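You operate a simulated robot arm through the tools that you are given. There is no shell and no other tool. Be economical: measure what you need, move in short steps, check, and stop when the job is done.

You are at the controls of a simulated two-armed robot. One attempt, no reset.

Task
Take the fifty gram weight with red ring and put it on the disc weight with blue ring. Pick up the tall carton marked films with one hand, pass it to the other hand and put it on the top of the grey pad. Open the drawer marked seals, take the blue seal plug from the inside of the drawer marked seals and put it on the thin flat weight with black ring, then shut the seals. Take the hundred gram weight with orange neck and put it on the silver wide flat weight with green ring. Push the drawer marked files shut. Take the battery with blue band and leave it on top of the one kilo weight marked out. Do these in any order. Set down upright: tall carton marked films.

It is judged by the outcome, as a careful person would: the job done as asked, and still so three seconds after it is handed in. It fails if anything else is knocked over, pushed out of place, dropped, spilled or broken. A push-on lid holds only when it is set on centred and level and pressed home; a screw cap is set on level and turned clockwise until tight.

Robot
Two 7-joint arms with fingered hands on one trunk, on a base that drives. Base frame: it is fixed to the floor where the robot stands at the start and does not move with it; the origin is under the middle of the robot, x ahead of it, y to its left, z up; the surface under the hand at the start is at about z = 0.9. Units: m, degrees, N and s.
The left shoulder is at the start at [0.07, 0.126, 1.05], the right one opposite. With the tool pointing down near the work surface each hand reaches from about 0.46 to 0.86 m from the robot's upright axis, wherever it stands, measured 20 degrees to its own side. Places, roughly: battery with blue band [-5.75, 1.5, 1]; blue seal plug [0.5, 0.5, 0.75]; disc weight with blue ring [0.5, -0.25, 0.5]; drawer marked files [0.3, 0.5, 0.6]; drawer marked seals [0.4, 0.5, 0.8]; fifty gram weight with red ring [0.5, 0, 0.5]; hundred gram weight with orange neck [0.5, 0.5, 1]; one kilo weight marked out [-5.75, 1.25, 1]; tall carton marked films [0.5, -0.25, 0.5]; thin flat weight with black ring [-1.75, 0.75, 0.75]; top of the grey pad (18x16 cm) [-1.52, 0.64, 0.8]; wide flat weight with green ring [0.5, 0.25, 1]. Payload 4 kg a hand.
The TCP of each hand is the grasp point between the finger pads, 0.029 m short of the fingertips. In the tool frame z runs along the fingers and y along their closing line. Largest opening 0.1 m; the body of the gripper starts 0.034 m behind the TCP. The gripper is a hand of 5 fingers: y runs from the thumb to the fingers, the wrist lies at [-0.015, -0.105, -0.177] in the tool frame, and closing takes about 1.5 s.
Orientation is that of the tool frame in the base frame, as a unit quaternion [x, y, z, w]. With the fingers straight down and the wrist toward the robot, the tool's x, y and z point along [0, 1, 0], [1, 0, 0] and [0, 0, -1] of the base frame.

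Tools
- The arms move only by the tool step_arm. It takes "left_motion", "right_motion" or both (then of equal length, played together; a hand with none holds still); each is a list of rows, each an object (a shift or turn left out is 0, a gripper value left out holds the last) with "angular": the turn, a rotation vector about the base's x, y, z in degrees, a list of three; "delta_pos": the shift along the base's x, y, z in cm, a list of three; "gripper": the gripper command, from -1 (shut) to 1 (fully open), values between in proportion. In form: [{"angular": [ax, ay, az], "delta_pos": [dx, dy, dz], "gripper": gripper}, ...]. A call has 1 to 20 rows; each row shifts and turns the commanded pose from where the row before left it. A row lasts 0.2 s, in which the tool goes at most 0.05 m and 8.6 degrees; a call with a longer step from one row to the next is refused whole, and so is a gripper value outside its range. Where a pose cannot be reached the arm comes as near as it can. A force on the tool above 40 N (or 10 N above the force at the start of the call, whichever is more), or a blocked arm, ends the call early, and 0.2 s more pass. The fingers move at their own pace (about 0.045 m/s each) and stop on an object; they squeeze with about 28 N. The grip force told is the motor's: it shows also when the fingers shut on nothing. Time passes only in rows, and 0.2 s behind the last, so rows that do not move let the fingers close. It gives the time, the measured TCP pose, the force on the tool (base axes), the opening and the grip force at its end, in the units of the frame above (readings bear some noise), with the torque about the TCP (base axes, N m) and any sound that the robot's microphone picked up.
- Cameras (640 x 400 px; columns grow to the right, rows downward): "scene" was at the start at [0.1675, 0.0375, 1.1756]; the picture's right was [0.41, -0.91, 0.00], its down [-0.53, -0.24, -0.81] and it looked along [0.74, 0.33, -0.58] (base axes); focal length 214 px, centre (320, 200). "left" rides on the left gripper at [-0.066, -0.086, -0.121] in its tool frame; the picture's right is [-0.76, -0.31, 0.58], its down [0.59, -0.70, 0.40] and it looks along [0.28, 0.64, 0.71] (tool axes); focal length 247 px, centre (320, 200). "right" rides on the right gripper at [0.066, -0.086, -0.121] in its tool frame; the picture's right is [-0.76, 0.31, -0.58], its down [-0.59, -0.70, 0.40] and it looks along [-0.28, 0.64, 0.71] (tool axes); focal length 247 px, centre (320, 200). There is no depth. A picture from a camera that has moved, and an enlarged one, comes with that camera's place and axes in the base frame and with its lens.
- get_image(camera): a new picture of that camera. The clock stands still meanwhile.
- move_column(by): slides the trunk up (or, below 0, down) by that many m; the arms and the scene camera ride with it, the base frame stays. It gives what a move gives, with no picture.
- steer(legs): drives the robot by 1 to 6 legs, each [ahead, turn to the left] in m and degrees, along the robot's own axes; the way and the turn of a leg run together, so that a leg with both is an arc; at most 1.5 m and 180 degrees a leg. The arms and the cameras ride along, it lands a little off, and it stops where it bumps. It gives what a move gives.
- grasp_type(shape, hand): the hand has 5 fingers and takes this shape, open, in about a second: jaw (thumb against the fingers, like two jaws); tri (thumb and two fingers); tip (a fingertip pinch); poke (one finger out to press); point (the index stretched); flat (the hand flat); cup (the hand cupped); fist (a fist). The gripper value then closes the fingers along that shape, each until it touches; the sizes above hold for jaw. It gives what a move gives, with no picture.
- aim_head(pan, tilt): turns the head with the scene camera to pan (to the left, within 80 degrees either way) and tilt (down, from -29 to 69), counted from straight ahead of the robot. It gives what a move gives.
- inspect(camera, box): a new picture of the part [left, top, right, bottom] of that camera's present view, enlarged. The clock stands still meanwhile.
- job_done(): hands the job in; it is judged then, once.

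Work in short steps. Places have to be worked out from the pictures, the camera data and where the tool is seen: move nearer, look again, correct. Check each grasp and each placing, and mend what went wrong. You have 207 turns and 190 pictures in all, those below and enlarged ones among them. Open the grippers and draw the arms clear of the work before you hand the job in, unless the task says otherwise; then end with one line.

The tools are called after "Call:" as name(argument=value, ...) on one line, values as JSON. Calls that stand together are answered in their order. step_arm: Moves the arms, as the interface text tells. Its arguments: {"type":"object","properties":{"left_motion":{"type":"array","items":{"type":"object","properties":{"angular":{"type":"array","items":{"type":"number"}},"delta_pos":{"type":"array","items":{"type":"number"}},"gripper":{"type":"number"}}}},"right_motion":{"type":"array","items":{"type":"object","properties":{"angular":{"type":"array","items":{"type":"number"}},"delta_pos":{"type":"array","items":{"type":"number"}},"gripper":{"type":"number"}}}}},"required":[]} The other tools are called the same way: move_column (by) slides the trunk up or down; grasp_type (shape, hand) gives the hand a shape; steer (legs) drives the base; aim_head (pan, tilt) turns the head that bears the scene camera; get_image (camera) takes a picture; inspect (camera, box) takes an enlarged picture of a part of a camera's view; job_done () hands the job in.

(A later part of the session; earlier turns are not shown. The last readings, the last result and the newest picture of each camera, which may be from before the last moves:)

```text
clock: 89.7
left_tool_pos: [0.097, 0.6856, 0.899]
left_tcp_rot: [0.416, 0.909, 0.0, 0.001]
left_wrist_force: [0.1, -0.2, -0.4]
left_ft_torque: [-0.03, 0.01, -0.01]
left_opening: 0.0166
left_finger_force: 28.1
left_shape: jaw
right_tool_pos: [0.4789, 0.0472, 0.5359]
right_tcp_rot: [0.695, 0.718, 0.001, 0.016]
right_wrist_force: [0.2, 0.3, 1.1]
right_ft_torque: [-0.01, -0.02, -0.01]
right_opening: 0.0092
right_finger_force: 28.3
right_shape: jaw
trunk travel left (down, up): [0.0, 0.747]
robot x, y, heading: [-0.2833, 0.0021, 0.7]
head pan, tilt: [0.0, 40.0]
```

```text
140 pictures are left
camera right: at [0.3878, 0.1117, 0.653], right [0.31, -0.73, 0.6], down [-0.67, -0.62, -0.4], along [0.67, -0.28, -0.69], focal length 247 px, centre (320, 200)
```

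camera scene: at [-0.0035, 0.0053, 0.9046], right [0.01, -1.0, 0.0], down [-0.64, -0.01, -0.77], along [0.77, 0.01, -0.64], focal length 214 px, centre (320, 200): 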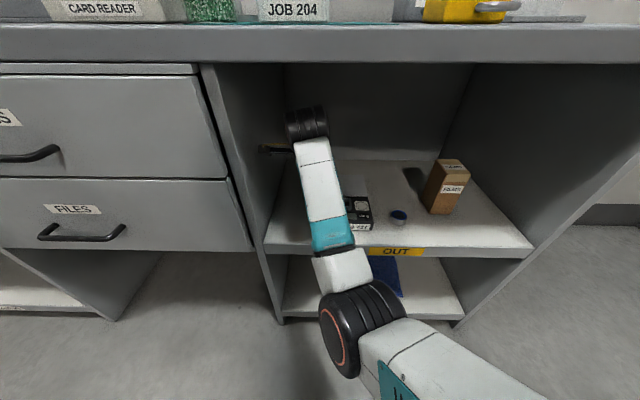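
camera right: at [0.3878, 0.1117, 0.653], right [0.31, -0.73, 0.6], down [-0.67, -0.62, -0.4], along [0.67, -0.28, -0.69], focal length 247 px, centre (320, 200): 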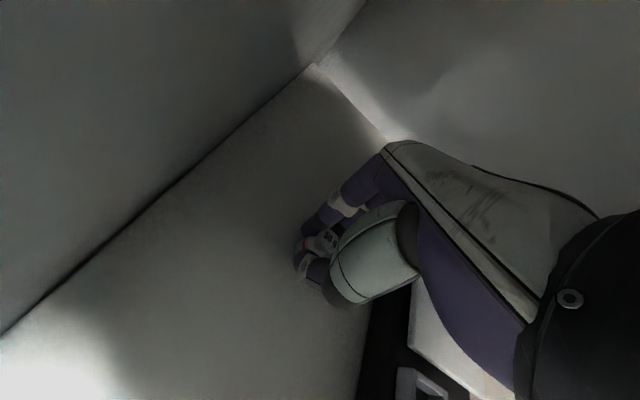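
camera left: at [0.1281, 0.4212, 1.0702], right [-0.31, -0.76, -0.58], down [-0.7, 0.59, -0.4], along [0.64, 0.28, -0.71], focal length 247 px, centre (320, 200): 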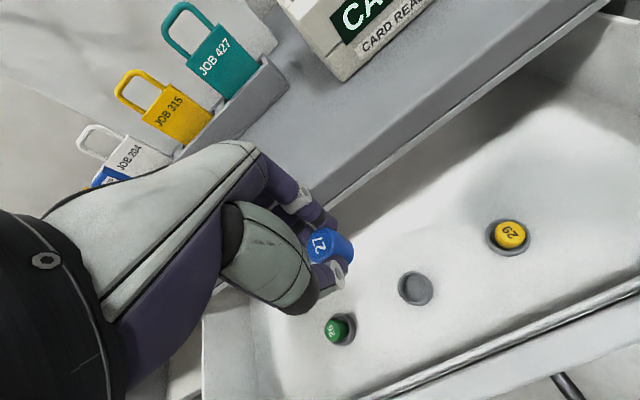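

Gripped. I lift 6.5 cm and carry it over to above the blue disc.

Call:
step_arm(right_motion=[{"delta_pos": [0, 0, 2]}, {"delta_pos": [0, 0, 2.5]}, {"delta_pos": [0, 0, 2.2]}, {"delta_pos": [-1.4, -4, 0]}, {"delta_pos": [-1.4, -4, 0]}, {"delta_pos": [-1.4, -4, 0]}, {"delta_pos": [-1.4, -4, 0]}, {"delta_pos": [-1.4, -4, 0]}, {"delta_pos": [-1.4, -3.5, 0]}, {}])

Call:
get_image(camera="right")

Call:
get_image(camera="scene")

```text
clock: 91.9
left_tool_pos: [0.0964, 0.6857, 0.8996]
left_tcp_rot: [0.417, 0.909, 0.001, 0.001]
left_wrist_force: [-0.7, 0.7, 0.3]
left_ft_torque: [0.0, -0.02, 0.01]
left_opening: 0.0167
left_finger_force: 28.7
left_shape: jaw
right_tool_pos: [0.3949, -0.1893, 0.6053]
right_tcp_rot: [0.695, 0.718, -0.001, 0.018]
right_wrist_force: [0.8, 0.3, -0.7]
right_ft_torque: [0.01, 0.01, 0.02]
right_opening: 0.0092
right_finger_force: 27.7
right_shape: jaw
trunk travel left (down, up): [0.0, 0.747]
robot x, y, heading: [-0.2841, -0.003, 0.7]
head pan, tilt: [0.0, 40.0]
```

```text
139 pictures are left
camera right: at [0.3045, -0.1242, 0.7223], right [0.31, -0.73, 0.6], down [-0.67, -0.62, -0.4], along [0.67, -0.28, -0.69], focal length 247 px, centre (320, 200)
```

right: 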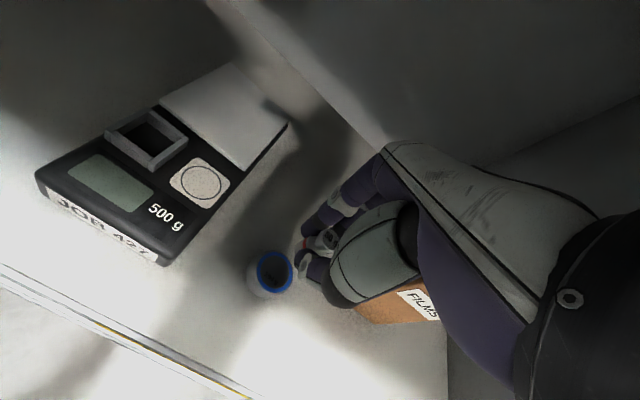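

```text
138 pictures are left
camera scene: at [-0.0035, 0.0051, 0.9047], right [0.01, -1.0, 0.0], down [-0.64, -0.01, -0.77], along [0.77, 0.01, -0.64], focal length 214 px, centre (320, 200)
```

scene: 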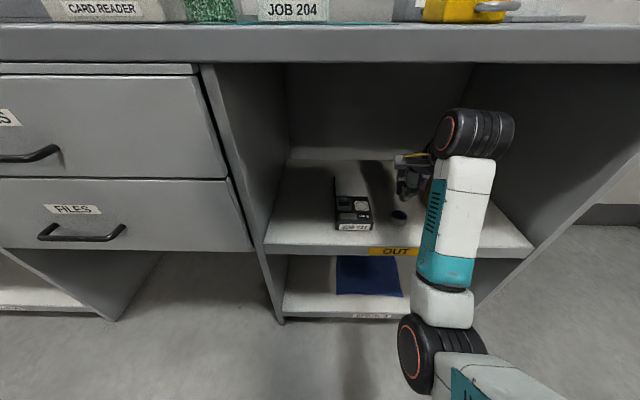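

Disc top is at (0.395, -0.195). I zoom in to check its form and clearances to the carton.

Call:
inspect(camera="right", box=[220, 190, 460, 340])

```text
2.67 times, centred on (340, 265) of right
camera zoom: at [0.3045, -0.1242, 0.7223], right [0.31, -0.73, 0.6], down [-0.67, -0.62, -0.4], along [0.67, -0.28, -0.69], focal length 659 px, centre (267, 27)
```

zoom: 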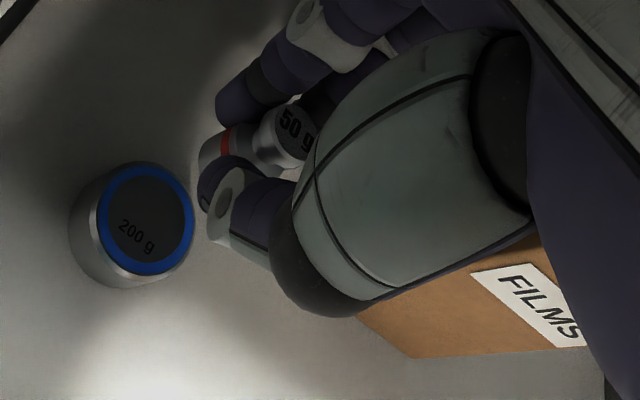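

Clear of the carton. I align over the disc and lower to just above it.

Call:
step_arm(right_motion=[{"delta_pos": [0.2, -0.5, -1.5]}, {"delta_pos": [0, 0, -2]}, {}, {}])

Call:
inspect(camera="right", box=[220, 190, 460, 340])

Call:
inspect(camera="scene", box=[340, 130, 500, 230])

```text
clock: 92.9
left_tool_pos: [0.0974, 0.6855, 0.8999]
left_tcp_rot: [0.416, 0.909, 0.0, 0.001]
left_wrist_force: [0.1, 0.0, 1.3]
left_ft_torque: [0.02, 0.03, -0.02]
left_opening: 0.0169
left_finger_force: 27.9
left_shape: jaw
right_tool_pos: [0.3969, -0.1942, 0.5671]
right_tcp_rot: [0.697, 0.717, 0.0, 0.017]
right_wrist_force: [0.5, 0.5, -0.4]
right_ft_torque: [-0.03, 0.02, -0.02]
right_opening: 0.0091
right_finger_force: 28.4
right_shape: jaw
trunk travel left (down, up): [0.0, 0.747]
robot x, y, heading: [-0.2798, -0.0029, 0.7]
head pan, tilt: [0.0, 40.0]
```

```text
2.67 times, centred on (340, 265) of right
camera zoom: at [0.3071, -0.1295, 0.6846], right [0.31, -0.73, 0.6], down [-0.67, -0.62, -0.4], along [0.67, -0.28, -0.69], focal length 659 px, centre (267, 27)
```

zoom: 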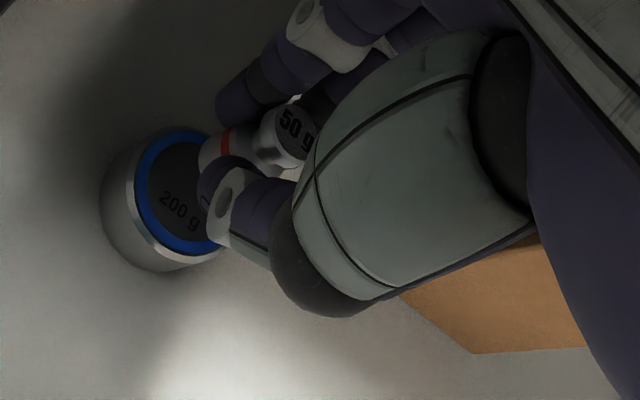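

```text
4.00 times, centred on (420, 180) of scene
camera zoom: at [-0.0035, 0.0052, 0.9047], right [0.01, -1.0, 0.0], down [-0.64, -0.01, -0.77], along [0.77, 0.01, -0.64], focal length 858 px, centre (-80, 280)
```

zoom: 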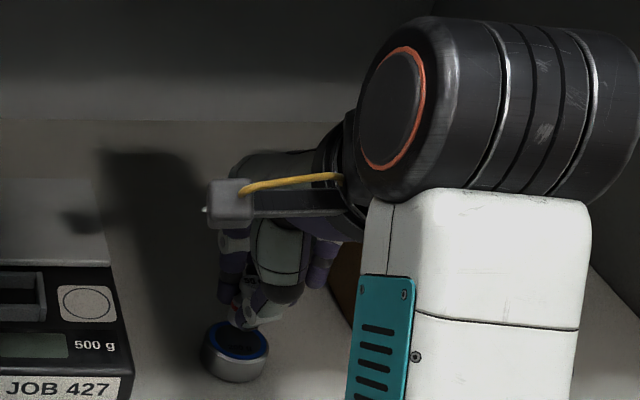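

Disc centre refined to about (0.398, -0.197). I correct and lower in small steps until contact.

Call:
step_arm(right_motion=[{"delta_pos": [0.1, -0.3, -0.3]}, {}, {"delta_pos": [0, 0, -0.2]}, {}, {"delta_pos": [0, 0, -0.2]}, {}, {"delta_pos": [0, 0, -0.2]}, {}])

Call:
inspect(camera="scene", box=[360, 180, 440, 230])

```text
clock: 94.7
left_tool_pos: [0.0956, 0.6837, 0.8976]
left_tcp_rot: [0.416, 0.909, 0.0, 0.0]
left_wrist_force: [-0.4, 0.3, -0.7]
left_ft_torque: [-0.01, -0.01, -0.01]
left_opening: 0.0168
left_finger_force: 28.3
left_shape: jaw
right_tool_pos: [0.3973, -0.1962, 0.5589]
right_tcp_rot: [0.696, 0.718, 0.001, 0.017]
right_wrist_force: [-0.6, 0.3, -1.1]
right_ft_torque: [-0.01, 0.0, -0.01]
right_opening: 0.0091
right_finger_force: 27.9
right_shape: jaw
trunk travel left (down, up): [0.0, 0.747]
robot x, y, heading: [-0.2866, -0.0007, 0.9]
head pan, tilt: [0.0, 40.0]
```

```text
8.00 times, centred on (400, 205) of scene
camera zoom: at [-0.0035, 0.0052, 0.9047], right [0.01, -1.0, 0.0], down [-0.64, -0.01, -0.77], along [0.77, 0.01, -0.64], focal length 1716 px, centre (-320, 160)
```

zoom: 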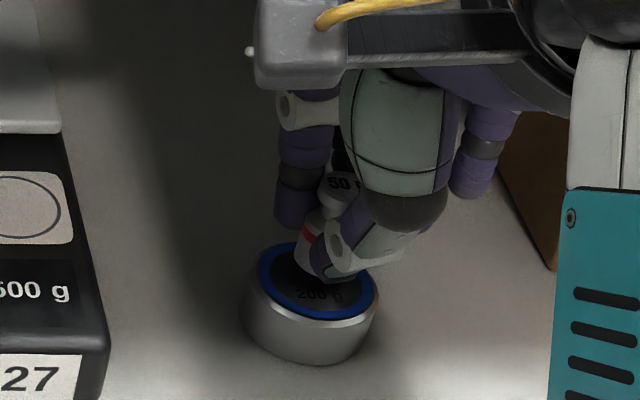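

The weight is vertical in perspective and near the disc. Continuing down slowly.

Call:
step_arm(right_motion=[{"delta_pos": [0, 0, -0.15]}, {}, {"delta_pos": [0, 0, -0.15]}, {}, {"delta_pos": [0, 0, -0.15]}, {}, {"delta_pos": [0, 0, -0.15]}, {}])

Call:
inspect(camera="scene", box=[360, 180, 440, 230])

```text
clock: 96.5
left_tool_pos: [0.0948, 0.6858, 0.8995]
left_tcp_rot: [0.416, 0.909, -0.001, 0.002]
left_wrist_force: [0.0, -0.1, -0.4]
left_ft_torque: [0.01, 0.04, 0.0]
left_opening: 0.0168
left_finger_force: 27.7
left_shape: jaw
right_tool_pos: [0.3968, -0.1946, 0.5549]
right_tcp_rot: [0.696, 0.718, 0.002, 0.02]
right_wrist_force: [-1.7, -0.3, 11.5]
right_ft_torque: [-0.07, -0.07, -0.03]
right_opening: 0.0094
right_finger_force: 27.8
right_shape: jaw
trunk travel left (down, up): [0.0, 0.747]
robot x, y, heading: [-0.2851, -0.0034, 1.0]
head pan, tilt: [0.0, 40.0]
```

```text
8.00 times, centred on (400, 205) of scene
camera zoom: at [-0.0045, 0.0055, 0.9052], right [0.01, -1.0, 0.0], down [-0.64, -0.01, -0.77], along [0.77, 0.01, -0.64], focal length 1716 px, centre (-320, 160)
```

zoom: 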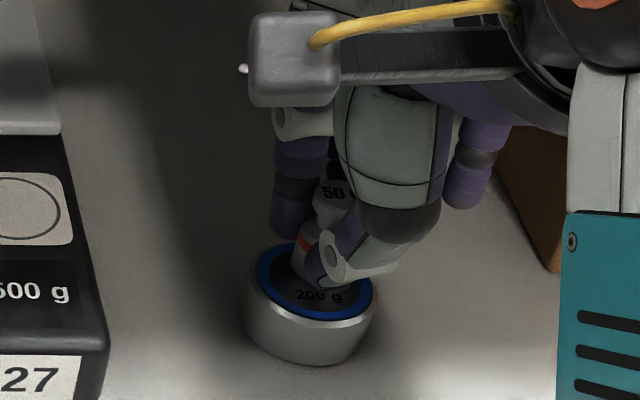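

Contact on the disc. I relieve, open gently and lift.

Call:
step_arm(right_motion=[{"delta_pos": [0, 0, 0.15]}, {"gripper": -0.3}, {}, {}, {}, {"delta_pos": [0, 0, 1]}, {"delta_pos": [0, 0, 2]}, {"delta_pos": [0, 0, 2]}, {}])

Call:
inspect(camera="scene", box=[340, 150, 460, 225])

Call:
get_image(camera="right")

```text
clock: 98.5
left_tool_pos: [0.096, 0.6836, 0.8991]
left_tcp_rot: [0.417, 0.909, 0.0, 0.002]
left_wrist_force: [0.2, 0.1, -0.2]
left_ft_torque: [0.03, 0.01, -0.03]
left_opening: 0.0166
left_finger_force: 27.8
left_shape: jaw
right_tool_pos: [0.3984, -0.1953, 0.6032]
right_tcp_rot: [0.696, 0.718, 0.0, 0.017]
right_wrist_force: [0.3, -0.1, -0.8]
right_ft_torque: [-0.01, 0.03, 0.0]
right_opening: 0.0348
right_finger_force: 0.0
right_shape: jaw
trunk travel left (down, up): [0.0, 0.747]
robot x, y, heading: [-0.2825, 0.0004, 0.7]
head pan, tilt: [0.0, 40.0]
```

```text
5.33 times, centred on (400, 188) of scene
camera zoom: at [-0.0035, 0.0052, 0.9047], right [0.01, -1.0, 0.0], down [-0.64, -0.01, -0.77], along [0.77, 0.01, -0.64], focal length 1144 px, centre (-107, 267)
```

zoom: 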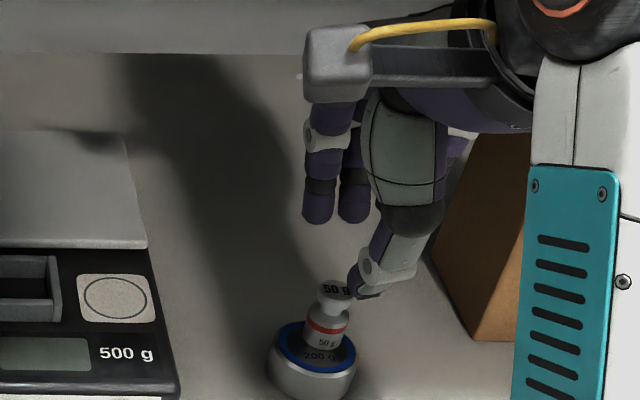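

```text
131 pictures are left
camera right: at [0.3081, -0.1304, 0.7206], right [0.31, -0.73, 0.6], down [-0.67, -0.62, -0.4], along [0.67, -0.28, -0.69], focal length 247 px, centre (320, 200)
```

right: 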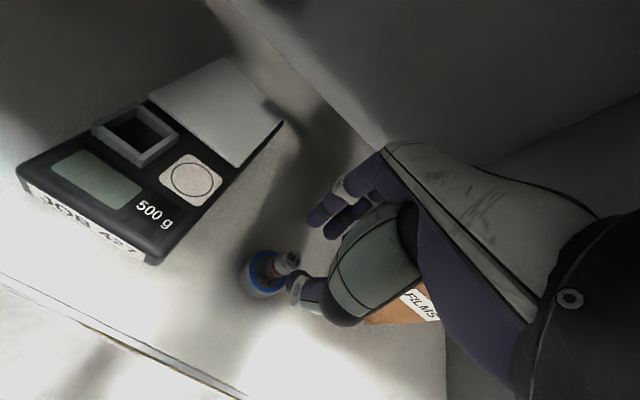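

The 50 g weight stands on the blue disc. Next the carton: I back out and turn the right hand into a "handshake" posture pitched 30° down to grip its sides.

Call:
steer(legs=[[-0.35, -0.7]])

Call:
step_arm(right_motion=[{"angular": [0, 0, -7.5], "delta_pos": [-0.5, -1, 0], "gripper": 1}, {"angular": [0, 0, -7.5], "delta_pos": [-0.5, -1, 0]}, {"angular": [0, 0, -7.5], "delta_pos": [-0.5, -1, 0]}, {"angular": [0, 0, -7.5], "delta_pos": [-0.5, -1, 0]}, {"angular": [0, 0, -7.5], "delta_pos": [-0.5, -1, 0]}, {"angular": [0, 0, -7.5], "delta_pos": [-0.5, -1, 0]}, {"angular": [0, 0, -7.5], "delta_pos": [-0.5, -1, 0]}, {"angular": [0, 0, -7.5], "delta_pos": [-0.5, -1, 0]}, {"angular": [0, 0, -7.5], "delta_pos": [-0.5, -1, 0]}, {"angular": [0, 0, -7.5], "delta_pos": [-0.5, -1, 0]}, {"angular": [0, 0, -7.5], "delta_pos": [-0.5, -1, 0]}, {"angular": [0, 0, -7.5], "delta_pos": [-0.5, -1, 0]}, {"angular": [0, -7.5, 0]}, {"angular": [0, -7.5, 0]}, {"angular": [0, -7.5, 0]}, {"angular": [0, -7.5, 0]}, {"angular": [0, -7.5, 0]}, {"angular": [0, -7.5, 0]}, {"angular": [0, -7.5, 0]}, {"angular": [0, -7.5, 0]}])

Call:
get_image(camera="right")

Call:
get_image(camera="scene")

```text
clock: 100.8
left_tool_pos: [-0.2477, 0.6785, 0.8986]
left_tcp_rot: [0.422, 0.907, 0.001, 0.0]
left_wrist_force: [1.0, -0.8, 0.1]
left_ft_torque: [-0.02, 0.0, 0.03]
left_opening: 0.0164
left_finger_force: 28.1
left_shape: jaw
right_tool_pos: [0.042, -0.2073, 0.604]
right_tcp_rot: [0.701, 0.713, 0.0, 0.018]
right_wrist_force: [-0.1, 0.1, -0.5]
right_ft_torque: [-0.01, 0.0, 0.0]
right_opening: 0.0348
right_finger_force: 0.1
right_shape: jaw
trunk travel left (down, up): [0.0, 0.747]
robot x, y, heading: [-0.6347, -0.0023, -0.0]
head pan, tilt: [0.0, 40.0]
```

```text
clock: 105.0
left_tool_pos: [-0.2474, 0.6771, 0.9]
left_tcp_rot: [0.423, 0.906, 0.001, 0.002]
left_wrist_force: [-1.1, -0.9, -0.3]
left_ft_torque: [-0.01, 0.0, -0.03]
left_opening: 0.0166
left_finger_force: 28.6
left_shape: jaw
right_tool_pos: [-0.0177, -0.3268, 0.6036]
right_tcp_rot: [0.871, 0.0, 0.491, 0.015]
right_wrist_force: [-0.2, 0.4, 0.0]
right_ft_torque: [0.03, 0.0, -0.03]
right_opening: 0.0998
right_finger_force: 0.1
right_shape: jaw
trunk travel left (down, up): [0.0, 0.747]
robot x, y, heading: [-0.642, -0.0002, -0.2]
head pan, tilt: [0.0, 40.0]
```

```text
130 pictures are left
camera right: at [-0.0854, -0.2379, 0.7195], right [-0.89, -0.3, -0.34], down [0.04, 0.68, -0.73], along [0.45, -0.66, -0.59], focal length 247 px, centre (320, 200)
```

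right: 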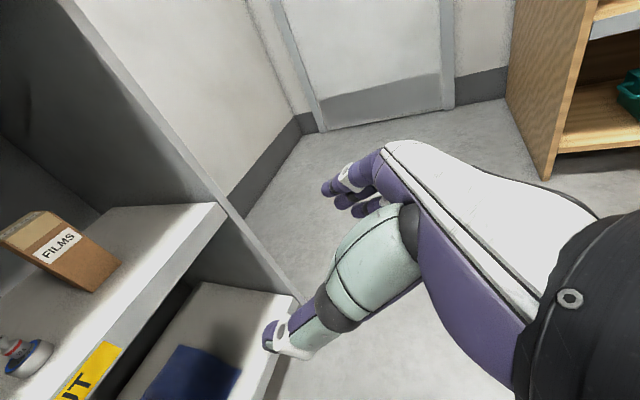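

```text
129 pictures are left
camera scene: at [-0.3572, -0.001, 0.9047], right [0.0, -1.0, 0.0], down [-0.64, 0.0, -0.77], along [0.77, 0.0, -0.64], focal length 214 px, centre (320, 200)
```

scene: 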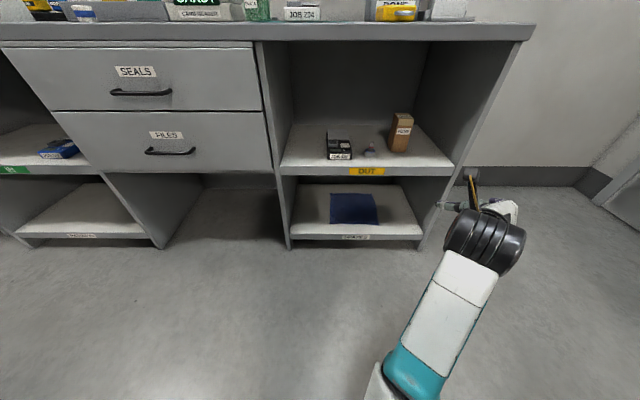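

Posture is right. I zoom on the carton for an exact position.

Call:
inspect(camera="scene", box=[352, 100, 448, 160])

```text
6.67 times, centred on (400, 130) of scene
camera zoom: at [-0.3572, -0.001, 0.9047], right [0.0, -1.0, 0.0], down [-0.64, 0.0, -0.77], along [0.77, 0.0, -0.64], focal length 1430 px, centre (-213, 667)
```

zoom: 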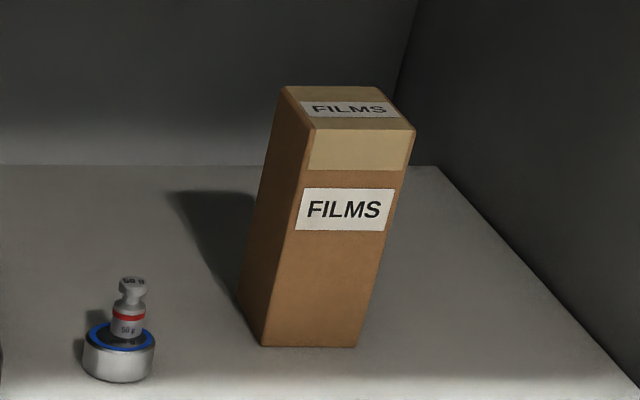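

Carton: x 0.433–0.502, y −0.289…−0.344, top z 0.631. I drive 0.35 m ahead and check the alignment.

Call:
steer(legs=[[0.35, 0]])

Call:
get_image(camera="right")

Call:
get_image(camera="scene")

```text
clock: 107.3
left_tool_pos: [0.1054, 0.675, 0.8985]
left_tcp_rot: [0.424, 0.906, 0.001, 0.002]
left_wrist_force: [-0.3, 0.1, 0.3]
left_ft_torque: [0.0, 0.04, -0.01]
left_opening: 0.0167
left_finger_force: 28.1
left_shape: jaw
right_tool_pos: [0.3317, -0.3275, 0.6028]
right_tcp_rot: [0.872, 0.0, 0.489, 0.016]
right_wrist_force: [0.3, 1.1, -1.2]
right_ft_torque: [0.0, 0.03, -0.01]
right_opening: 0.0996
right_finger_force: 0.0
right_shape: jaw
trunk travel left (down, up): [0.0, 0.747]
robot x, y, heading: [-0.2859, -0.0087, -0.3]
head pan, tilt: [0.0, 40.0]
```

```text
127 pictures are left
camera right: at [0.2655, -0.2397, 0.7195], right [-0.89, -0.3, -0.34], down [0.04, 0.68, -0.73], along [0.45, -0.67, -0.6], focal length 247 px, centre (320, 200)
```

right: 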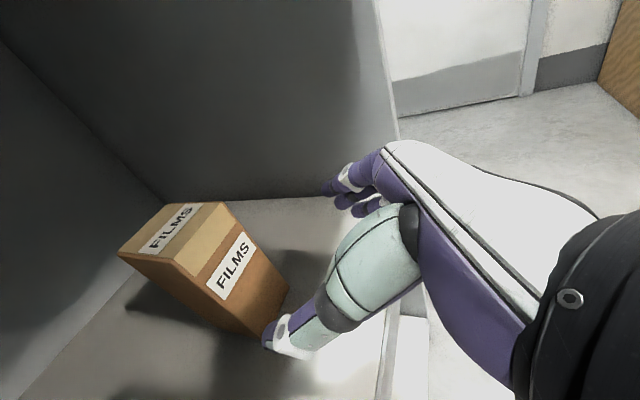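

```text
126 pictures are left
camera scene: at [-0.0061, -0.002, 0.9047], right [0.0, -1.0, 0.0], down [-0.64, 0.0, -0.77], along [0.77, 0.0, -0.64], focal length 214 px, centre (320, 200)
```

scene: 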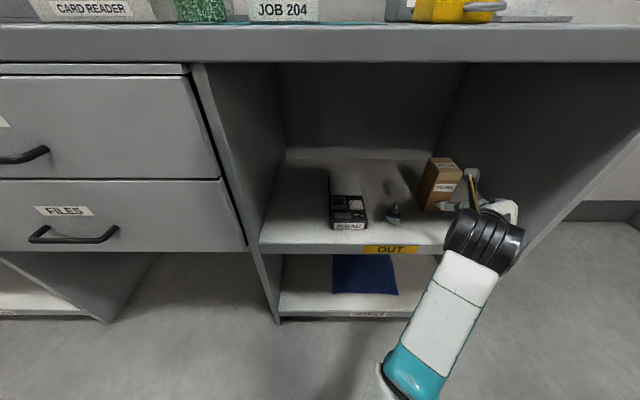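

I shift 1 cm left, lower 1.5 cm, and move forward 7 cm, then check.

Call:
step_arm(right_motion=[{"delta_pos": [0, 1.1, -1.5]}, {"delta_pos": [2.5, 0, 0]}, {"delta_pos": [2.5, 0, 0]}, {"delta_pos": [2, 0, 0]}, {}])

Call:
get_image(camera="right")

Call:
inspect(camera="scene", box=[360, 130, 520, 230])

```text
clock: 108.5
left_tool_pos: [0.1052, 0.6757, 0.8972]
left_tcp_rot: [0.424, 0.905, 0.0, 0.001]
left_wrist_force: [-0.5, 0.1, 0.3]
left_ft_torque: [0.01, 0.02, -0.01]
left_opening: 0.0168
left_finger_force: 28.1
left_shape: jaw
right_tool_pos: [0.4019, -0.3158, 0.5885]
right_tcp_rot: [0.872, 0.0, 0.489, 0.016]
right_wrist_force: [-0.1, -0.7, 0.2]
right_ft_torque: [0.01, 0.0, 0.04]
right_opening: 0.0997
right_finger_force: 0.0
right_shape: jaw
trunk travel left (down, up): [0.0, 0.747]
robot x, y, heading: [-0.2865, -0.0072, -0.0]
head pan, tilt: [0.0, 40.0]
```

```text
125 pictures are left
camera right: at [0.3354, -0.2275, 0.7046], right [-0.89, -0.3, -0.34], down [0.04, 0.68, -0.73], along [0.45, -0.67, -0.6], focal length 247 px, centre (320, 200)
```

right: 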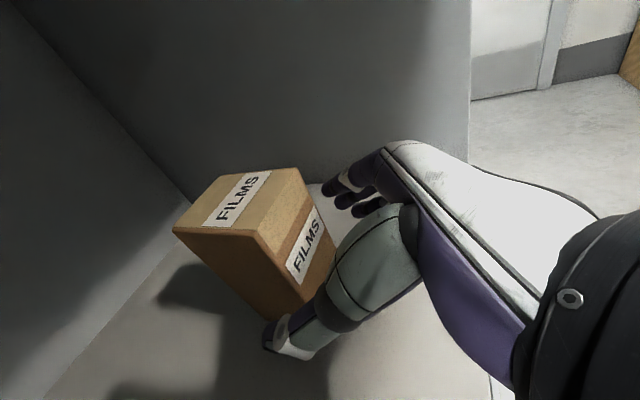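

```text
4.00 times, centred on (440, 180) of scene
camera zoom: at [-0.0061, -0.002, 0.9047], right [0.0, -1.0, 0.0], down [-0.64, 0.0, -0.77], along [0.77, 0.0, -0.64], focal length 858 px, centre (-160, 280)
```

zoom: 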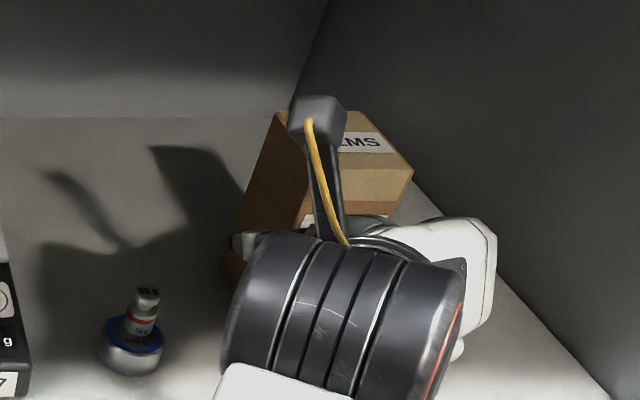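

Fingers straddle the carton. I advance 4 cm more and close.

Call:
step_arm(right_motion=[{"delta_pos": [2, 0, 0]}, {"delta_pos": [2.2, 0, 0]}, {}, {"gripper": -1}, {}, {}, {}, {}, {}, {}])

Call:
get_image(camera="right")

```text
clock: 110.7
left_tool_pos: [0.1044, 0.6768, 0.8985]
left_tcp_rot: [0.424, 0.906, -0.001, 0.002]
left_wrist_force: [-0.2, -0.4, -0.1]
left_ft_torque: [0.02, -0.02, -0.03]
left_opening: 0.0166
left_finger_force: 28.5
left_shape: jaw
right_tool_pos: [0.4439, -0.3181, 0.5886]
right_tcp_rot: [0.872, -0.001, 0.489, 0.016]
right_wrist_force: [-1.5, -0.5, -0.3]
right_ft_torque: [-0.07, -0.02, 0.03]
right_opening: 0.0527
right_finger_force: 28.1
right_shape: jaw
trunk travel left (down, up): [0.0, 0.747]
robot x, y, heading: [-0.2874, -0.0071, -0.1]
head pan, tilt: [0.0, 40.0]
```

```text
123 pictures are left
camera right: at [0.3765, -0.2289, 0.705], right [-0.89, -0.3, -0.34], down [0.04, 0.68, -0.73], along [0.45, -0.67, -0.6], focal length 247 px, centre (320, 200)
```

right: 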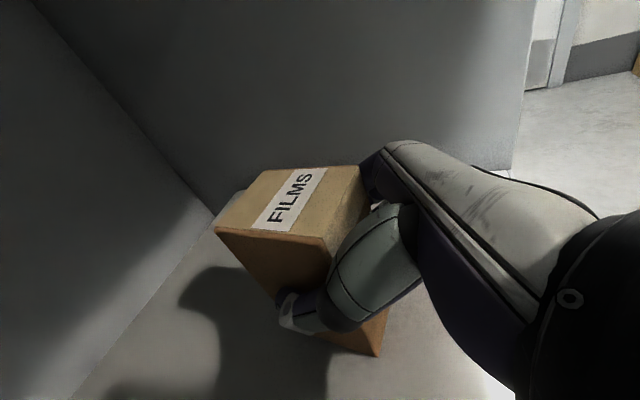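

Grip holds at 5.3 cm. I lift 4 cm and draw back.

Call:
step_arm(right_motion=[{"delta_pos": [0, 0, 1]}, {"delta_pos": [0, 0, 1.5]}, {"delta_pos": [0, 0, 1.5]}, {"delta_pos": [0, 0, 1]}, {"delta_pos": [-3, 0, 0]}, {"delta_pos": [-3, 0, 0]}, {}])

Call:
get_image(camera="right")

Call:
get_image(camera="scene")

```text
clock: 112.3
left_tool_pos: [0.1038, 0.6773, 0.8979]
left_tcp_rot: [0.423, 0.906, 0.001, 0.001]
left_wrist_force: [0.6, 0.1, -0.6]
left_ft_torque: [0.0, 0.01, 0.02]
left_opening: 0.0167
left_finger_force: 28.3
left_shape: jaw
right_tool_pos: [0.3832, -0.3186, 0.6371]
right_tcp_rot: [0.872, 0.0, 0.489, 0.016]
right_wrist_force: [0.0, 0.1, -0.4]
right_ft_torque: [0.02, 0.0, -0.02]
right_opening: 0.0526
right_finger_force: 27.9
right_shape: jaw
trunk travel left (down, up): [0.0, 0.747]
robot x, y, heading: [-0.2874, -0.0053, -0.3]
head pan, tilt: [0.0, 40.0]
```

```text
122 pictures are left
camera right: at [0.3164, -0.2293, 0.7538], right [-0.89, -0.3, -0.34], down [0.04, 0.68, -0.73], along [0.45, -0.67, -0.6], focal length 247 px, centre (320, 200)
```

right: 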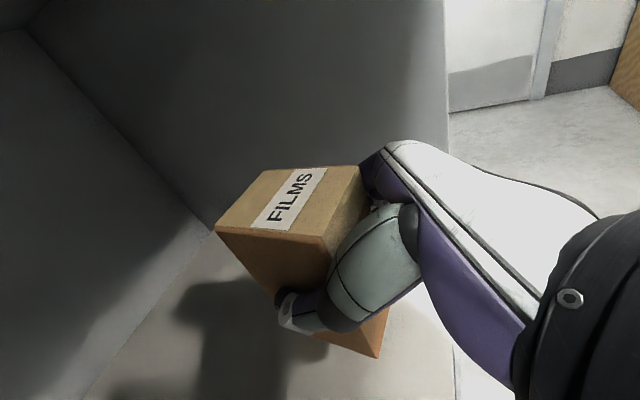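

```text
121 pictures are left
camera scene: at [-0.006, -0.0021, 0.9047], right [0.0, -1.0, 0.0], down [-0.64, 0.0, -0.77], along [0.77, 0.0, -0.64], focal length 214 px, centre (320, 200)
```

scene: 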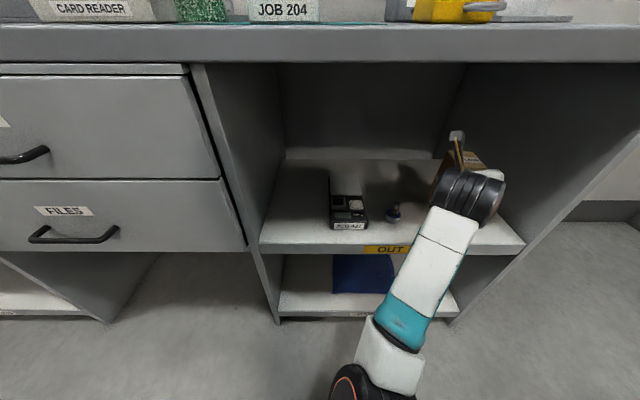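

The carton is lifted and the rest undisturbed. I back out 0.3 m, raise the trunk, turn left 70° and look toward the pad area.

Call:
steer(legs=[[-0.3, 0]])

Call:
move_column(by=0.25)

Call:
aim_head(pan=80, tilt=20)

Call:
get_image(camera="scene")

```text
clock: 114.3
left_tool_pos: [-0.1971, 0.6774, 0.8995]
left_tcp_rot: [0.421, 0.907, 0.001, 0.001]
left_wrist_force: [-0.3, 0.4, -0.2]
left_ft_torque: [0.0, 0.03, -0.01]
left_opening: 0.0167
left_finger_force: 28.0
left_shape: jaw
right_tool_pos: [0.0875, -0.3138, 0.6376]
right_tcp_rot: [0.872, 0.003, 0.489, 0.015]
right_wrist_force: [0.2, -0.1, -1.1]
right_ft_torque: [-0.02, 0.03, -0.03]
right_opening: 0.0528
right_finger_force: 28.4
right_shape: jaw
trunk travel left (down, up): [0.0, 0.747]
robot x, y, heading: [-0.586, -0.0021, 0.4]
head pan, tilt: [0.0, 40.0]
```

```text
clock: 116.9
left_tool_pos: [-0.1971, 0.6787, 1.1484]
left_tcp_rot: [0.421, 0.907, -0.001, 0.001]
left_wrist_force: [0.2, -0.4, -0.6]
left_ft_torque: [0.02, 0.01, -0.01]
left_opening: 0.0167
left_finger_force: 27.9
left_shape: jaw
right_tool_pos: [0.0881, -0.3143, 0.8857]
right_tcp_rot: [0.872, 0.003, 0.488, 0.015]
right_wrist_force: [0.1, -0.1, -1.4]
right_ft_torque: [-0.01, 0.03, 0.02]
right_opening: 0.0527
right_finger_force: 27.9
right_shape: jaw
trunk travel left (down, up): [-0.25, 0.497]
robot x, y, heading: [-0.5845, -0.0026, 0.4]
head pan, tilt: [0.0, 40.0]
```

```text
clock: 118.4
left_tool_pos: [-0.197, 0.6788, 1.1488]
left_tcp_rot: [0.421, 0.907, 0.0, 0.001]
left_wrist_force: [-0.6, -0.2, 0.4]
left_ft_torque: [0.01, 0.01, -0.02]
left_opening: 0.0165
left_finger_force: 28.1
left_shape: jaw
right_tool_pos: [0.0873, -0.3148, 0.8866]
right_tcp_rot: [0.872, 0.002, 0.489, 0.015]
right_wrist_force: [-0.1, 0.0, -0.6]
right_ft_torque: [0.0, 0.03, -0.03]
right_opening: 0.0524
right_finger_force: 28.0
right_shape: jaw
trunk travel left (down, up): [-0.25, 0.497]
robot x, y, heading: [-0.5846, -0.0041, 0.1]
head pan, tilt: [80.0, 20.0]
```

```text
120 pictures are left
camera scene: at [-0.4816, 0.0904, 1.2005], right [0.99, -0.17, 0.0], down [-0.06, -0.34, -0.94], along [0.16, 0.93, -0.34], focal length 214 px, centre (320, 200)
```

scene: 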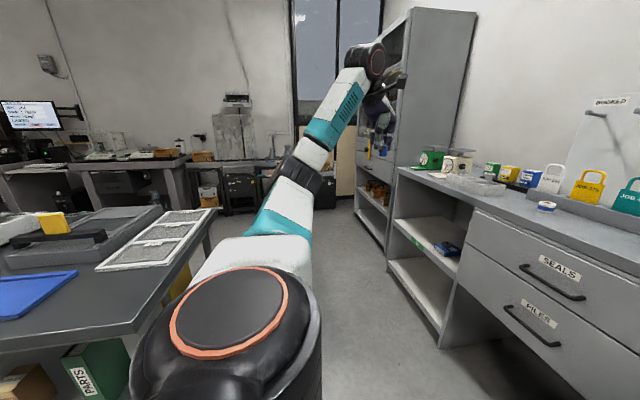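

A table lies to the left behind. I turn the base 90° left on the spot and look at it.

Call:
steer(legs=[[0, 90]])

Call:
aim_head(pan=45, tilt=30)

Call:
get_image(camera="scene")

Call:
aim_head(pan=80, tilt=35)

Call:
get_image(camera="scene")

```text
clock: 122.8
left_tool_pos: [-1.2704, 0.376, 1.1486]
left_tcp_rot: [-0.349, 0.937, 0.001, 0.001]
left_wrist_force: [0.5, 0.1, -0.4]
left_ft_torque: [0.03, 0.0, -0.02]
left_opening: 0.0167
left_finger_force: 27.9
left_shape: jaw
right_tool_pos: [-0.2808, 0.6726, 0.886]
right_tcp_rot: [0.612, 0.622, 0.354, -0.338]
right_wrist_force: [-0.5, 0.9, -1.1]
right_ft_torque: [-0.01, -0.02, -0.03]
right_opening: 0.0526
right_finger_force: 27.5
right_shape: jaw
trunk travel left (down, up): [-0.25, 0.497]
robot x, y, heading: [-0.5838, -0.0016, 91.1]
head pan, tilt: [80.0, 20.0]
```

```text
clock: 123.8
left_tool_pos: [-1.27, 0.3764, 1.1487]
left_tcp_rot: [-0.349, 0.937, 0.001, 0.001]
left_wrist_force: [0.0, 1.0, -0.2]
left_ft_torque: [-0.01, -0.02, 0.01]
left_opening: 0.0167
left_finger_force: 28.1
left_shape: jaw
right_tool_pos: [-0.2807, 0.6728, 0.8866]
right_tcp_rot: [0.611, 0.622, 0.355, -0.338]
right_wrist_force: [0.6, 0.2, -1.5]
right_ft_torque: [-0.02, 0.01, 0.0]
right_opening: 0.0526
right_finger_force: 28.1
right_shape: jaw
trunk travel left (down, up): [-0.25, 0.497]
robot x, y, heading: [-0.5838, -0.0021, 90.9]
head pan, tilt: [45.0, 30.0]
```

```text
119 pictures are left
camera scene: at [-0.6492, 0.1467, 1.1844], right [0.7, 0.72, 0.0], down [0.36, -0.35, -0.87], along [-0.62, 0.6, -0.5], focal length 214 px, centre (320, 200)
```

scene: 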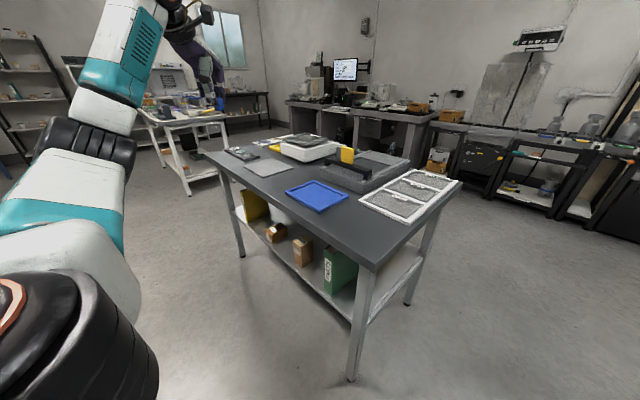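

```text
clock: 124.8
left_tool_pos: [-1.2707, 0.3767, 1.1476]
left_tcp_rot: [-0.349, 0.937, 0.001, 0.001]
left_wrist_force: [0.4, 0.0, -0.2]
left_ft_torque: [0.01, 0.0, 0.02]
left_opening: 0.0168
left_finger_force: 27.7
left_shape: jaw
right_tool_pos: [-0.2809, 0.6725, 0.8867]
right_tcp_rot: [0.611, 0.622, 0.355, -0.337]
right_wrist_force: [0.1, 1.1, -1.3]
right_ft_torque: [-0.01, -0.03, -0.01]
right_opening: 0.0524
right_finger_force: 27.5
right_shape: jaw
trunk travel left (down, up): [-0.25, 0.497]
robot x, y, heading: [-0.5829, -0.0046, 90.9]
head pan, tilt: [80.0, 35.0]
```

```text
118 pictures are left
camera scene: at [-0.6712, 0.0979, 1.1766], right [0.16, 0.99, 0.0], down [0.57, -0.09, -0.82], along [-0.81, 0.13, -0.57], focal length 214 px, centre (320, 200)
```

scene: 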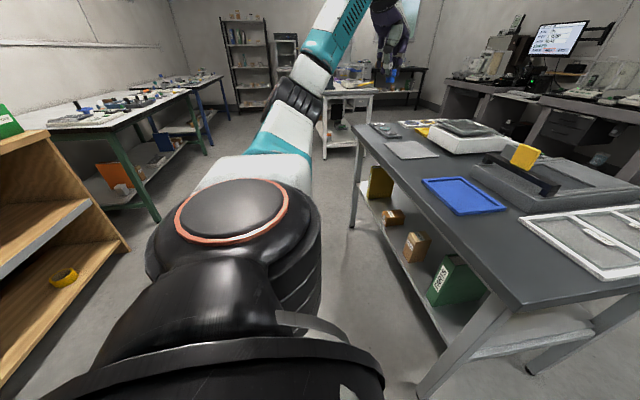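

The grey pad is near (−1.53, 0.65) on the table (near edge y≈0.48). I raise the trunk, then go around: turn to 180°, drive 1 m, turn back to face the table.

Call:
move_column(by=0.2)

Call:
steer(legs=[[0, 89], [1.02, 0], [0, -90]])

Call:
aim_head(pan=0, tilt=45)

Call:
get_image(camera="scene")

```text
clock: 127.0
left_tool_pos: [-1.2704, 0.3771, 1.3476]
left_tcp_rot: [-0.349, 0.937, 0.002, 0.0]
left_wrist_force: [-0.2, 0.0, -0.7]
left_ft_torque: [0.01, 0.02, 0.03]
left_opening: 0.0164
left_finger_force: 28.0
left_shape: jaw
right_tool_pos: [-0.2812, 0.673, 1.0847]
right_tcp_rot: [0.612, 0.622, 0.354, -0.337]
right_wrist_force: [-1.2, 0.5, -1.0]
right_ft_torque: [-0.01, -0.01, -0.01]
right_opening: 0.0527
right_finger_force: 28.3
right_shape: jaw
trunk travel left (down, up): [-0.45, 0.297]
robot x, y, heading: [-0.585, 0.0007, 90.9]
head pan, tilt: [80.0, 35.0]
```

```text
clock: 140.0
left_tool_pos: [-2.2779, 0.4096, 1.3493]
left_tcp_rot: [-0.339, 0.941, 0.001, 0.0]
left_wrist_force: [0.1, -0.7, -0.4]
left_ft_torque: [-0.01, 0.03, 0.0]
left_opening: 0.0164
left_finger_force: 28.2
left_shape: jaw
right_tool_pos: [-1.2819, 0.6848, 1.0871]
right_tcp_rot: [0.618, 0.615, 0.358, -0.334]
right_wrist_force: [-0.4, -0.1, -0.8]
right_ft_torque: [0.01, -0.01, 0.0]
right_opening: 0.0523
right_finger_force: 27.9
right_shape: jaw
trunk travel left (down, up): [-0.45, 0.297]
robot x, y, heading: [-1.5984, 0.017, 89.8]
head pan, tilt: [80.0, 35.0]
```

```text
clock: 141.5
left_tool_pos: [-2.2768, 0.4104, 1.3492]
left_tcp_rot: [-0.338, 0.941, 0.001, 0.001]
left_wrist_force: [0.6, -0.7, -0.6]
left_ft_torque: [0.03, 0.02, -0.01]
left_opening: 0.0163
left_finger_force: 28.1
left_shape: jaw
right_tool_pos: [-1.2828, 0.685, 1.0868]
right_tcp_rot: [0.618, 0.615, 0.358, -0.334]
right_wrist_force: [-0.4, 0.0, -0.4]
right_ft_torque: [0.01, -0.02, 0.0]
right_opening: 0.0523
right_finger_force: 27.8
right_shape: jaw
trunk travel left (down, up): [-0.45, 0.297]
robot x, y, heading: [-1.6013, 0.016, 89.5]
head pan, tilt: [0.0, 45.0]
```

```text
117 pictures are left
camera scene: at [-1.5977, 0.1377, 1.3659], right [1.0, -0.01, 0.0], down [0.0, -0.71, -0.71], along [0.0, 0.71, -0.71], focal length 214 px, centre (320, 200)
```

scene: 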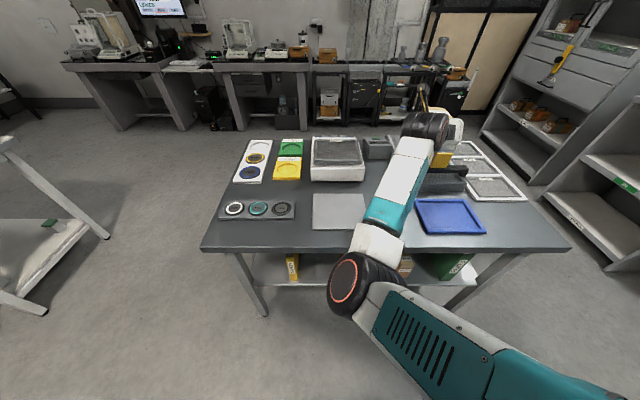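

I see the pad and a row of flat weights on the table. Zoom in.

Call:
inspect(camera="scene", box=[200, 130, 360, 230])

Call:
inspect(camera="scene", box=[210, 185, 306, 245])

```text
4.00 times, centred on (280, 180) of scene
camera zoom: at [-1.5977, 0.1377, 1.3659], right [1.0, -0.01, 0.0], down [0.0, -0.71, -0.71], along [0.0, 0.71, -0.71], focal length 858 px, centre (480, 280)
```

zoom: 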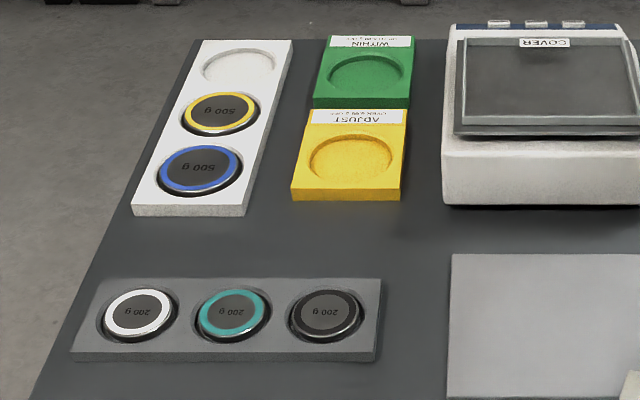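

```text
6.67 times, centred on (258, 215) of scene
camera zoom: at [-1.5977, 0.1377, 1.3659], right [1.0, -0.01, 0.0], down [0.0, -0.71, -0.71], along [0.0, 0.71, -0.71], focal length 1430 px, centre (733, 100)
```

zoom: 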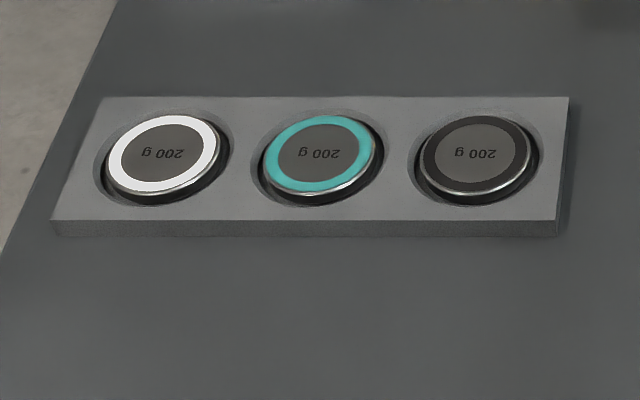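

The black-ring weight is the rightmost: about (−1.735, 0.65, 0.81). I bring the left hand with the plug above it, undoing its yaw.

Call:
step_arm(left_motion=[{"angular": [0, 0, -2.8], "delta_pos": [3.9, 1.7, -1]}, {"angular": [0, 0, -2.8], "delta_pos": [3.9, 1.7, -1]}, {"angular": [0, 0, -2.8], "delta_pos": [3.9, 1.7, -1]}, {"angular": [0, 0, -2.8], "delta_pos": [3.9, 1.7, -1]}, {"angular": [0, 0, -2.8], "delta_pos": [3.9, 1.7, -1]}, {"angular": [0, 0, -2.8], "delta_pos": [3.9, 1.7, -1]}, {"angular": [0, 0, -2.8], "delta_pos": [3.9, 1.7, -1]}, {"angular": [0, 0, -2.8], "delta_pos": [3.9, 1.7, -1]}, {"angular": [0, 0, -2.8], "delta_pos": [3.9, 1.7, -1]}, {"angular": [0, 0, -2.8], "delta_pos": [3.9, 1.7, -1]}, {"angular": [0, 0, -2.8], "delta_pos": [3.9, 1.7, -1]}, {"angular": [0, 0, -2.8], "delta_pos": [3.9, 1.7, -1]}, {"angular": [0, 0, -2.8], "delta_pos": [3.9, 1.7, -1]}, {"angular": [0, 0, -2.8], "delta_pos": [3.5, 1.7, -1]}, {}])

Call:
get_image(camera="left")

Call:
get_image(camera="scene")

```text
clock: 144.7
left_tool_pos: [-1.735, 0.6457, 1.2074]
left_tcp_rot: [-0.003, 1.0, 0.001, 0.001]
left_wrist_force: [-0.7, -0.2, 0.2]
left_ft_torque: [-0.01, -0.02, -0.02]
left_opening: 0.0162
left_finger_force: 28.2
left_shape: jaw
right_tool_pos: [-1.2832, 0.6844, 1.0867]
right_tcp_rot: [0.618, 0.616, 0.357, -0.333]
right_wrist_force: [0.1, 0.2, -1.0]
right_ft_torque: [-0.03, -0.03, 0.0]
right_opening: 0.0525
right_finger_force: 28.1
right_shape: jaw
trunk travel left (down, up): [-0.45, 0.297]
robot x, y, heading: [-1.5986, 0.0161, 89.6]
head pan, tilt: [0.0, 45.0]
```

```text
114 pictures are left
camera left: at [-1.6675, 0.5596, 1.3277], right [0.76, -0.3, -0.58], down [-0.58, -0.71, -0.4], along [-0.29, 0.64, -0.71], focal length 247 px, centre (320, 200)
```

left: 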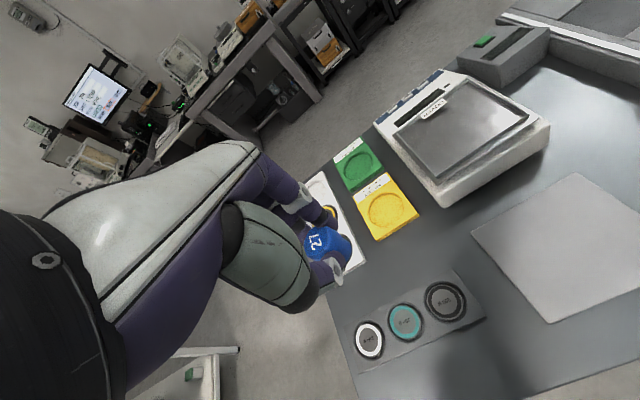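

```text
113 pictures are left
camera scene: at [-1.598, 0.1376, 1.3659], right [1.0, -0.01, 0.0], down [0.0, -0.71, -0.71], along [0.0, 0.71, -0.71], focal length 214 px, centre (320, 200)
```

scene: 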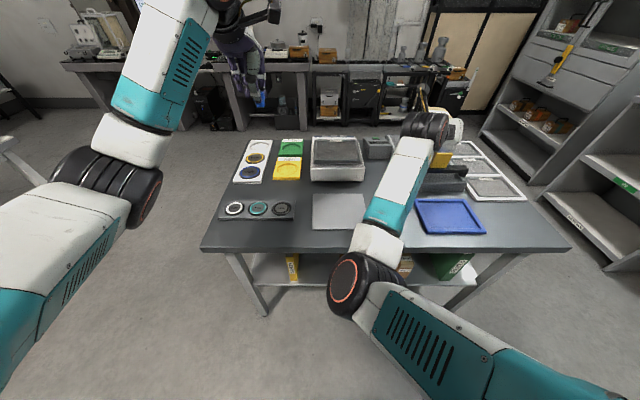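

Both views agree: black ring at (−1.732, 0.649). I lower to z≈0.90.

Call:
step_arm(left_motion=[{"delta_pos": [0.2, 0.2, -4.5]}, {"delta_pos": [0, 0, -4.5]}, {"delta_pos": [0, 0, -4.5]}, {"delta_pos": [0, 0, -4.5]}, {"delta_pos": [0, 0, -4.5]}, {"delta_pos": [0, 0, -4.5]}, {"delta_pos": [0, 0, -3]}, {}])

Call:
get_image(camera="left")

Call:
inspect(camera="scene", box=[210, 155, 338, 235])

```text
clock: 146.5
left_tool_pos: [-1.7312, 0.6463, 0.9063]
left_tcp_rot: [-0.003, 1.0, 0.002, 0.002]
left_wrist_force: [-0.8, 0.2, -0.1]
left_ft_torque: [0.03, -0.02, -0.01]
left_opening: 0.0163
left_finger_force: 28.0
left_shape: jaw
right_tool_pos: [-1.2826, 0.6845, 1.0876]
right_tcp_rot: [0.618, 0.615, 0.358, -0.333]
right_wrist_force: [-1.3, 0.6, -0.6]
right_ft_torque: [-0.01, 0.02, -0.02]
right_opening: 0.0525
right_finger_force: 28.5
right_shape: jaw
trunk travel left (down, up): [-0.45, 0.297]
robot x, y, heading: [-1.6003, 0.0136, 89.5]
head pan, tilt: [0.0, 45.0]
```

```text
112 pictures are left
camera left: at [-1.6636, 0.5601, 1.0266], right [0.76, -0.3, -0.58], down [-0.58, -0.71, -0.4], along [-0.29, 0.64, -0.71], focal length 247 px, centre (320, 200)
```

left: 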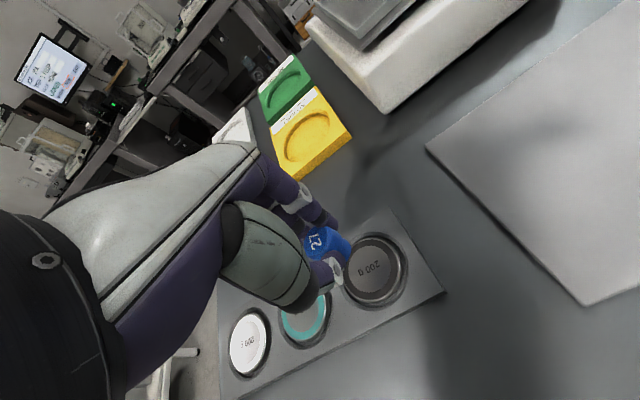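

```text
5.00 times, centred on (274, 195) of scene
camera zoom: at [-1.5974, 0.1378, 1.3659], right [1.0, -0.01, 0.0], down [0.0, -0.71, -0.71], along [0.0, 0.71, -0.71], focal length 1072 px, centre (550, 225)
```

zoom: 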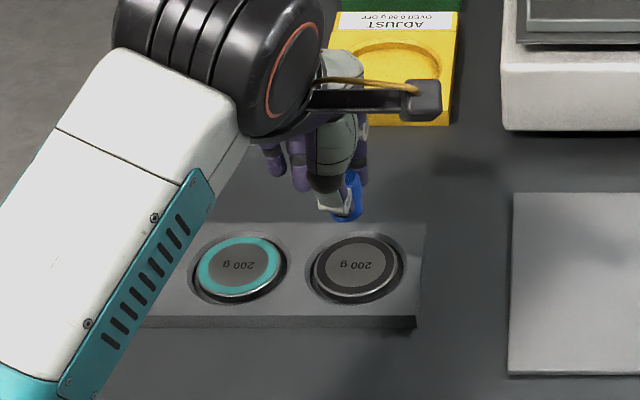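

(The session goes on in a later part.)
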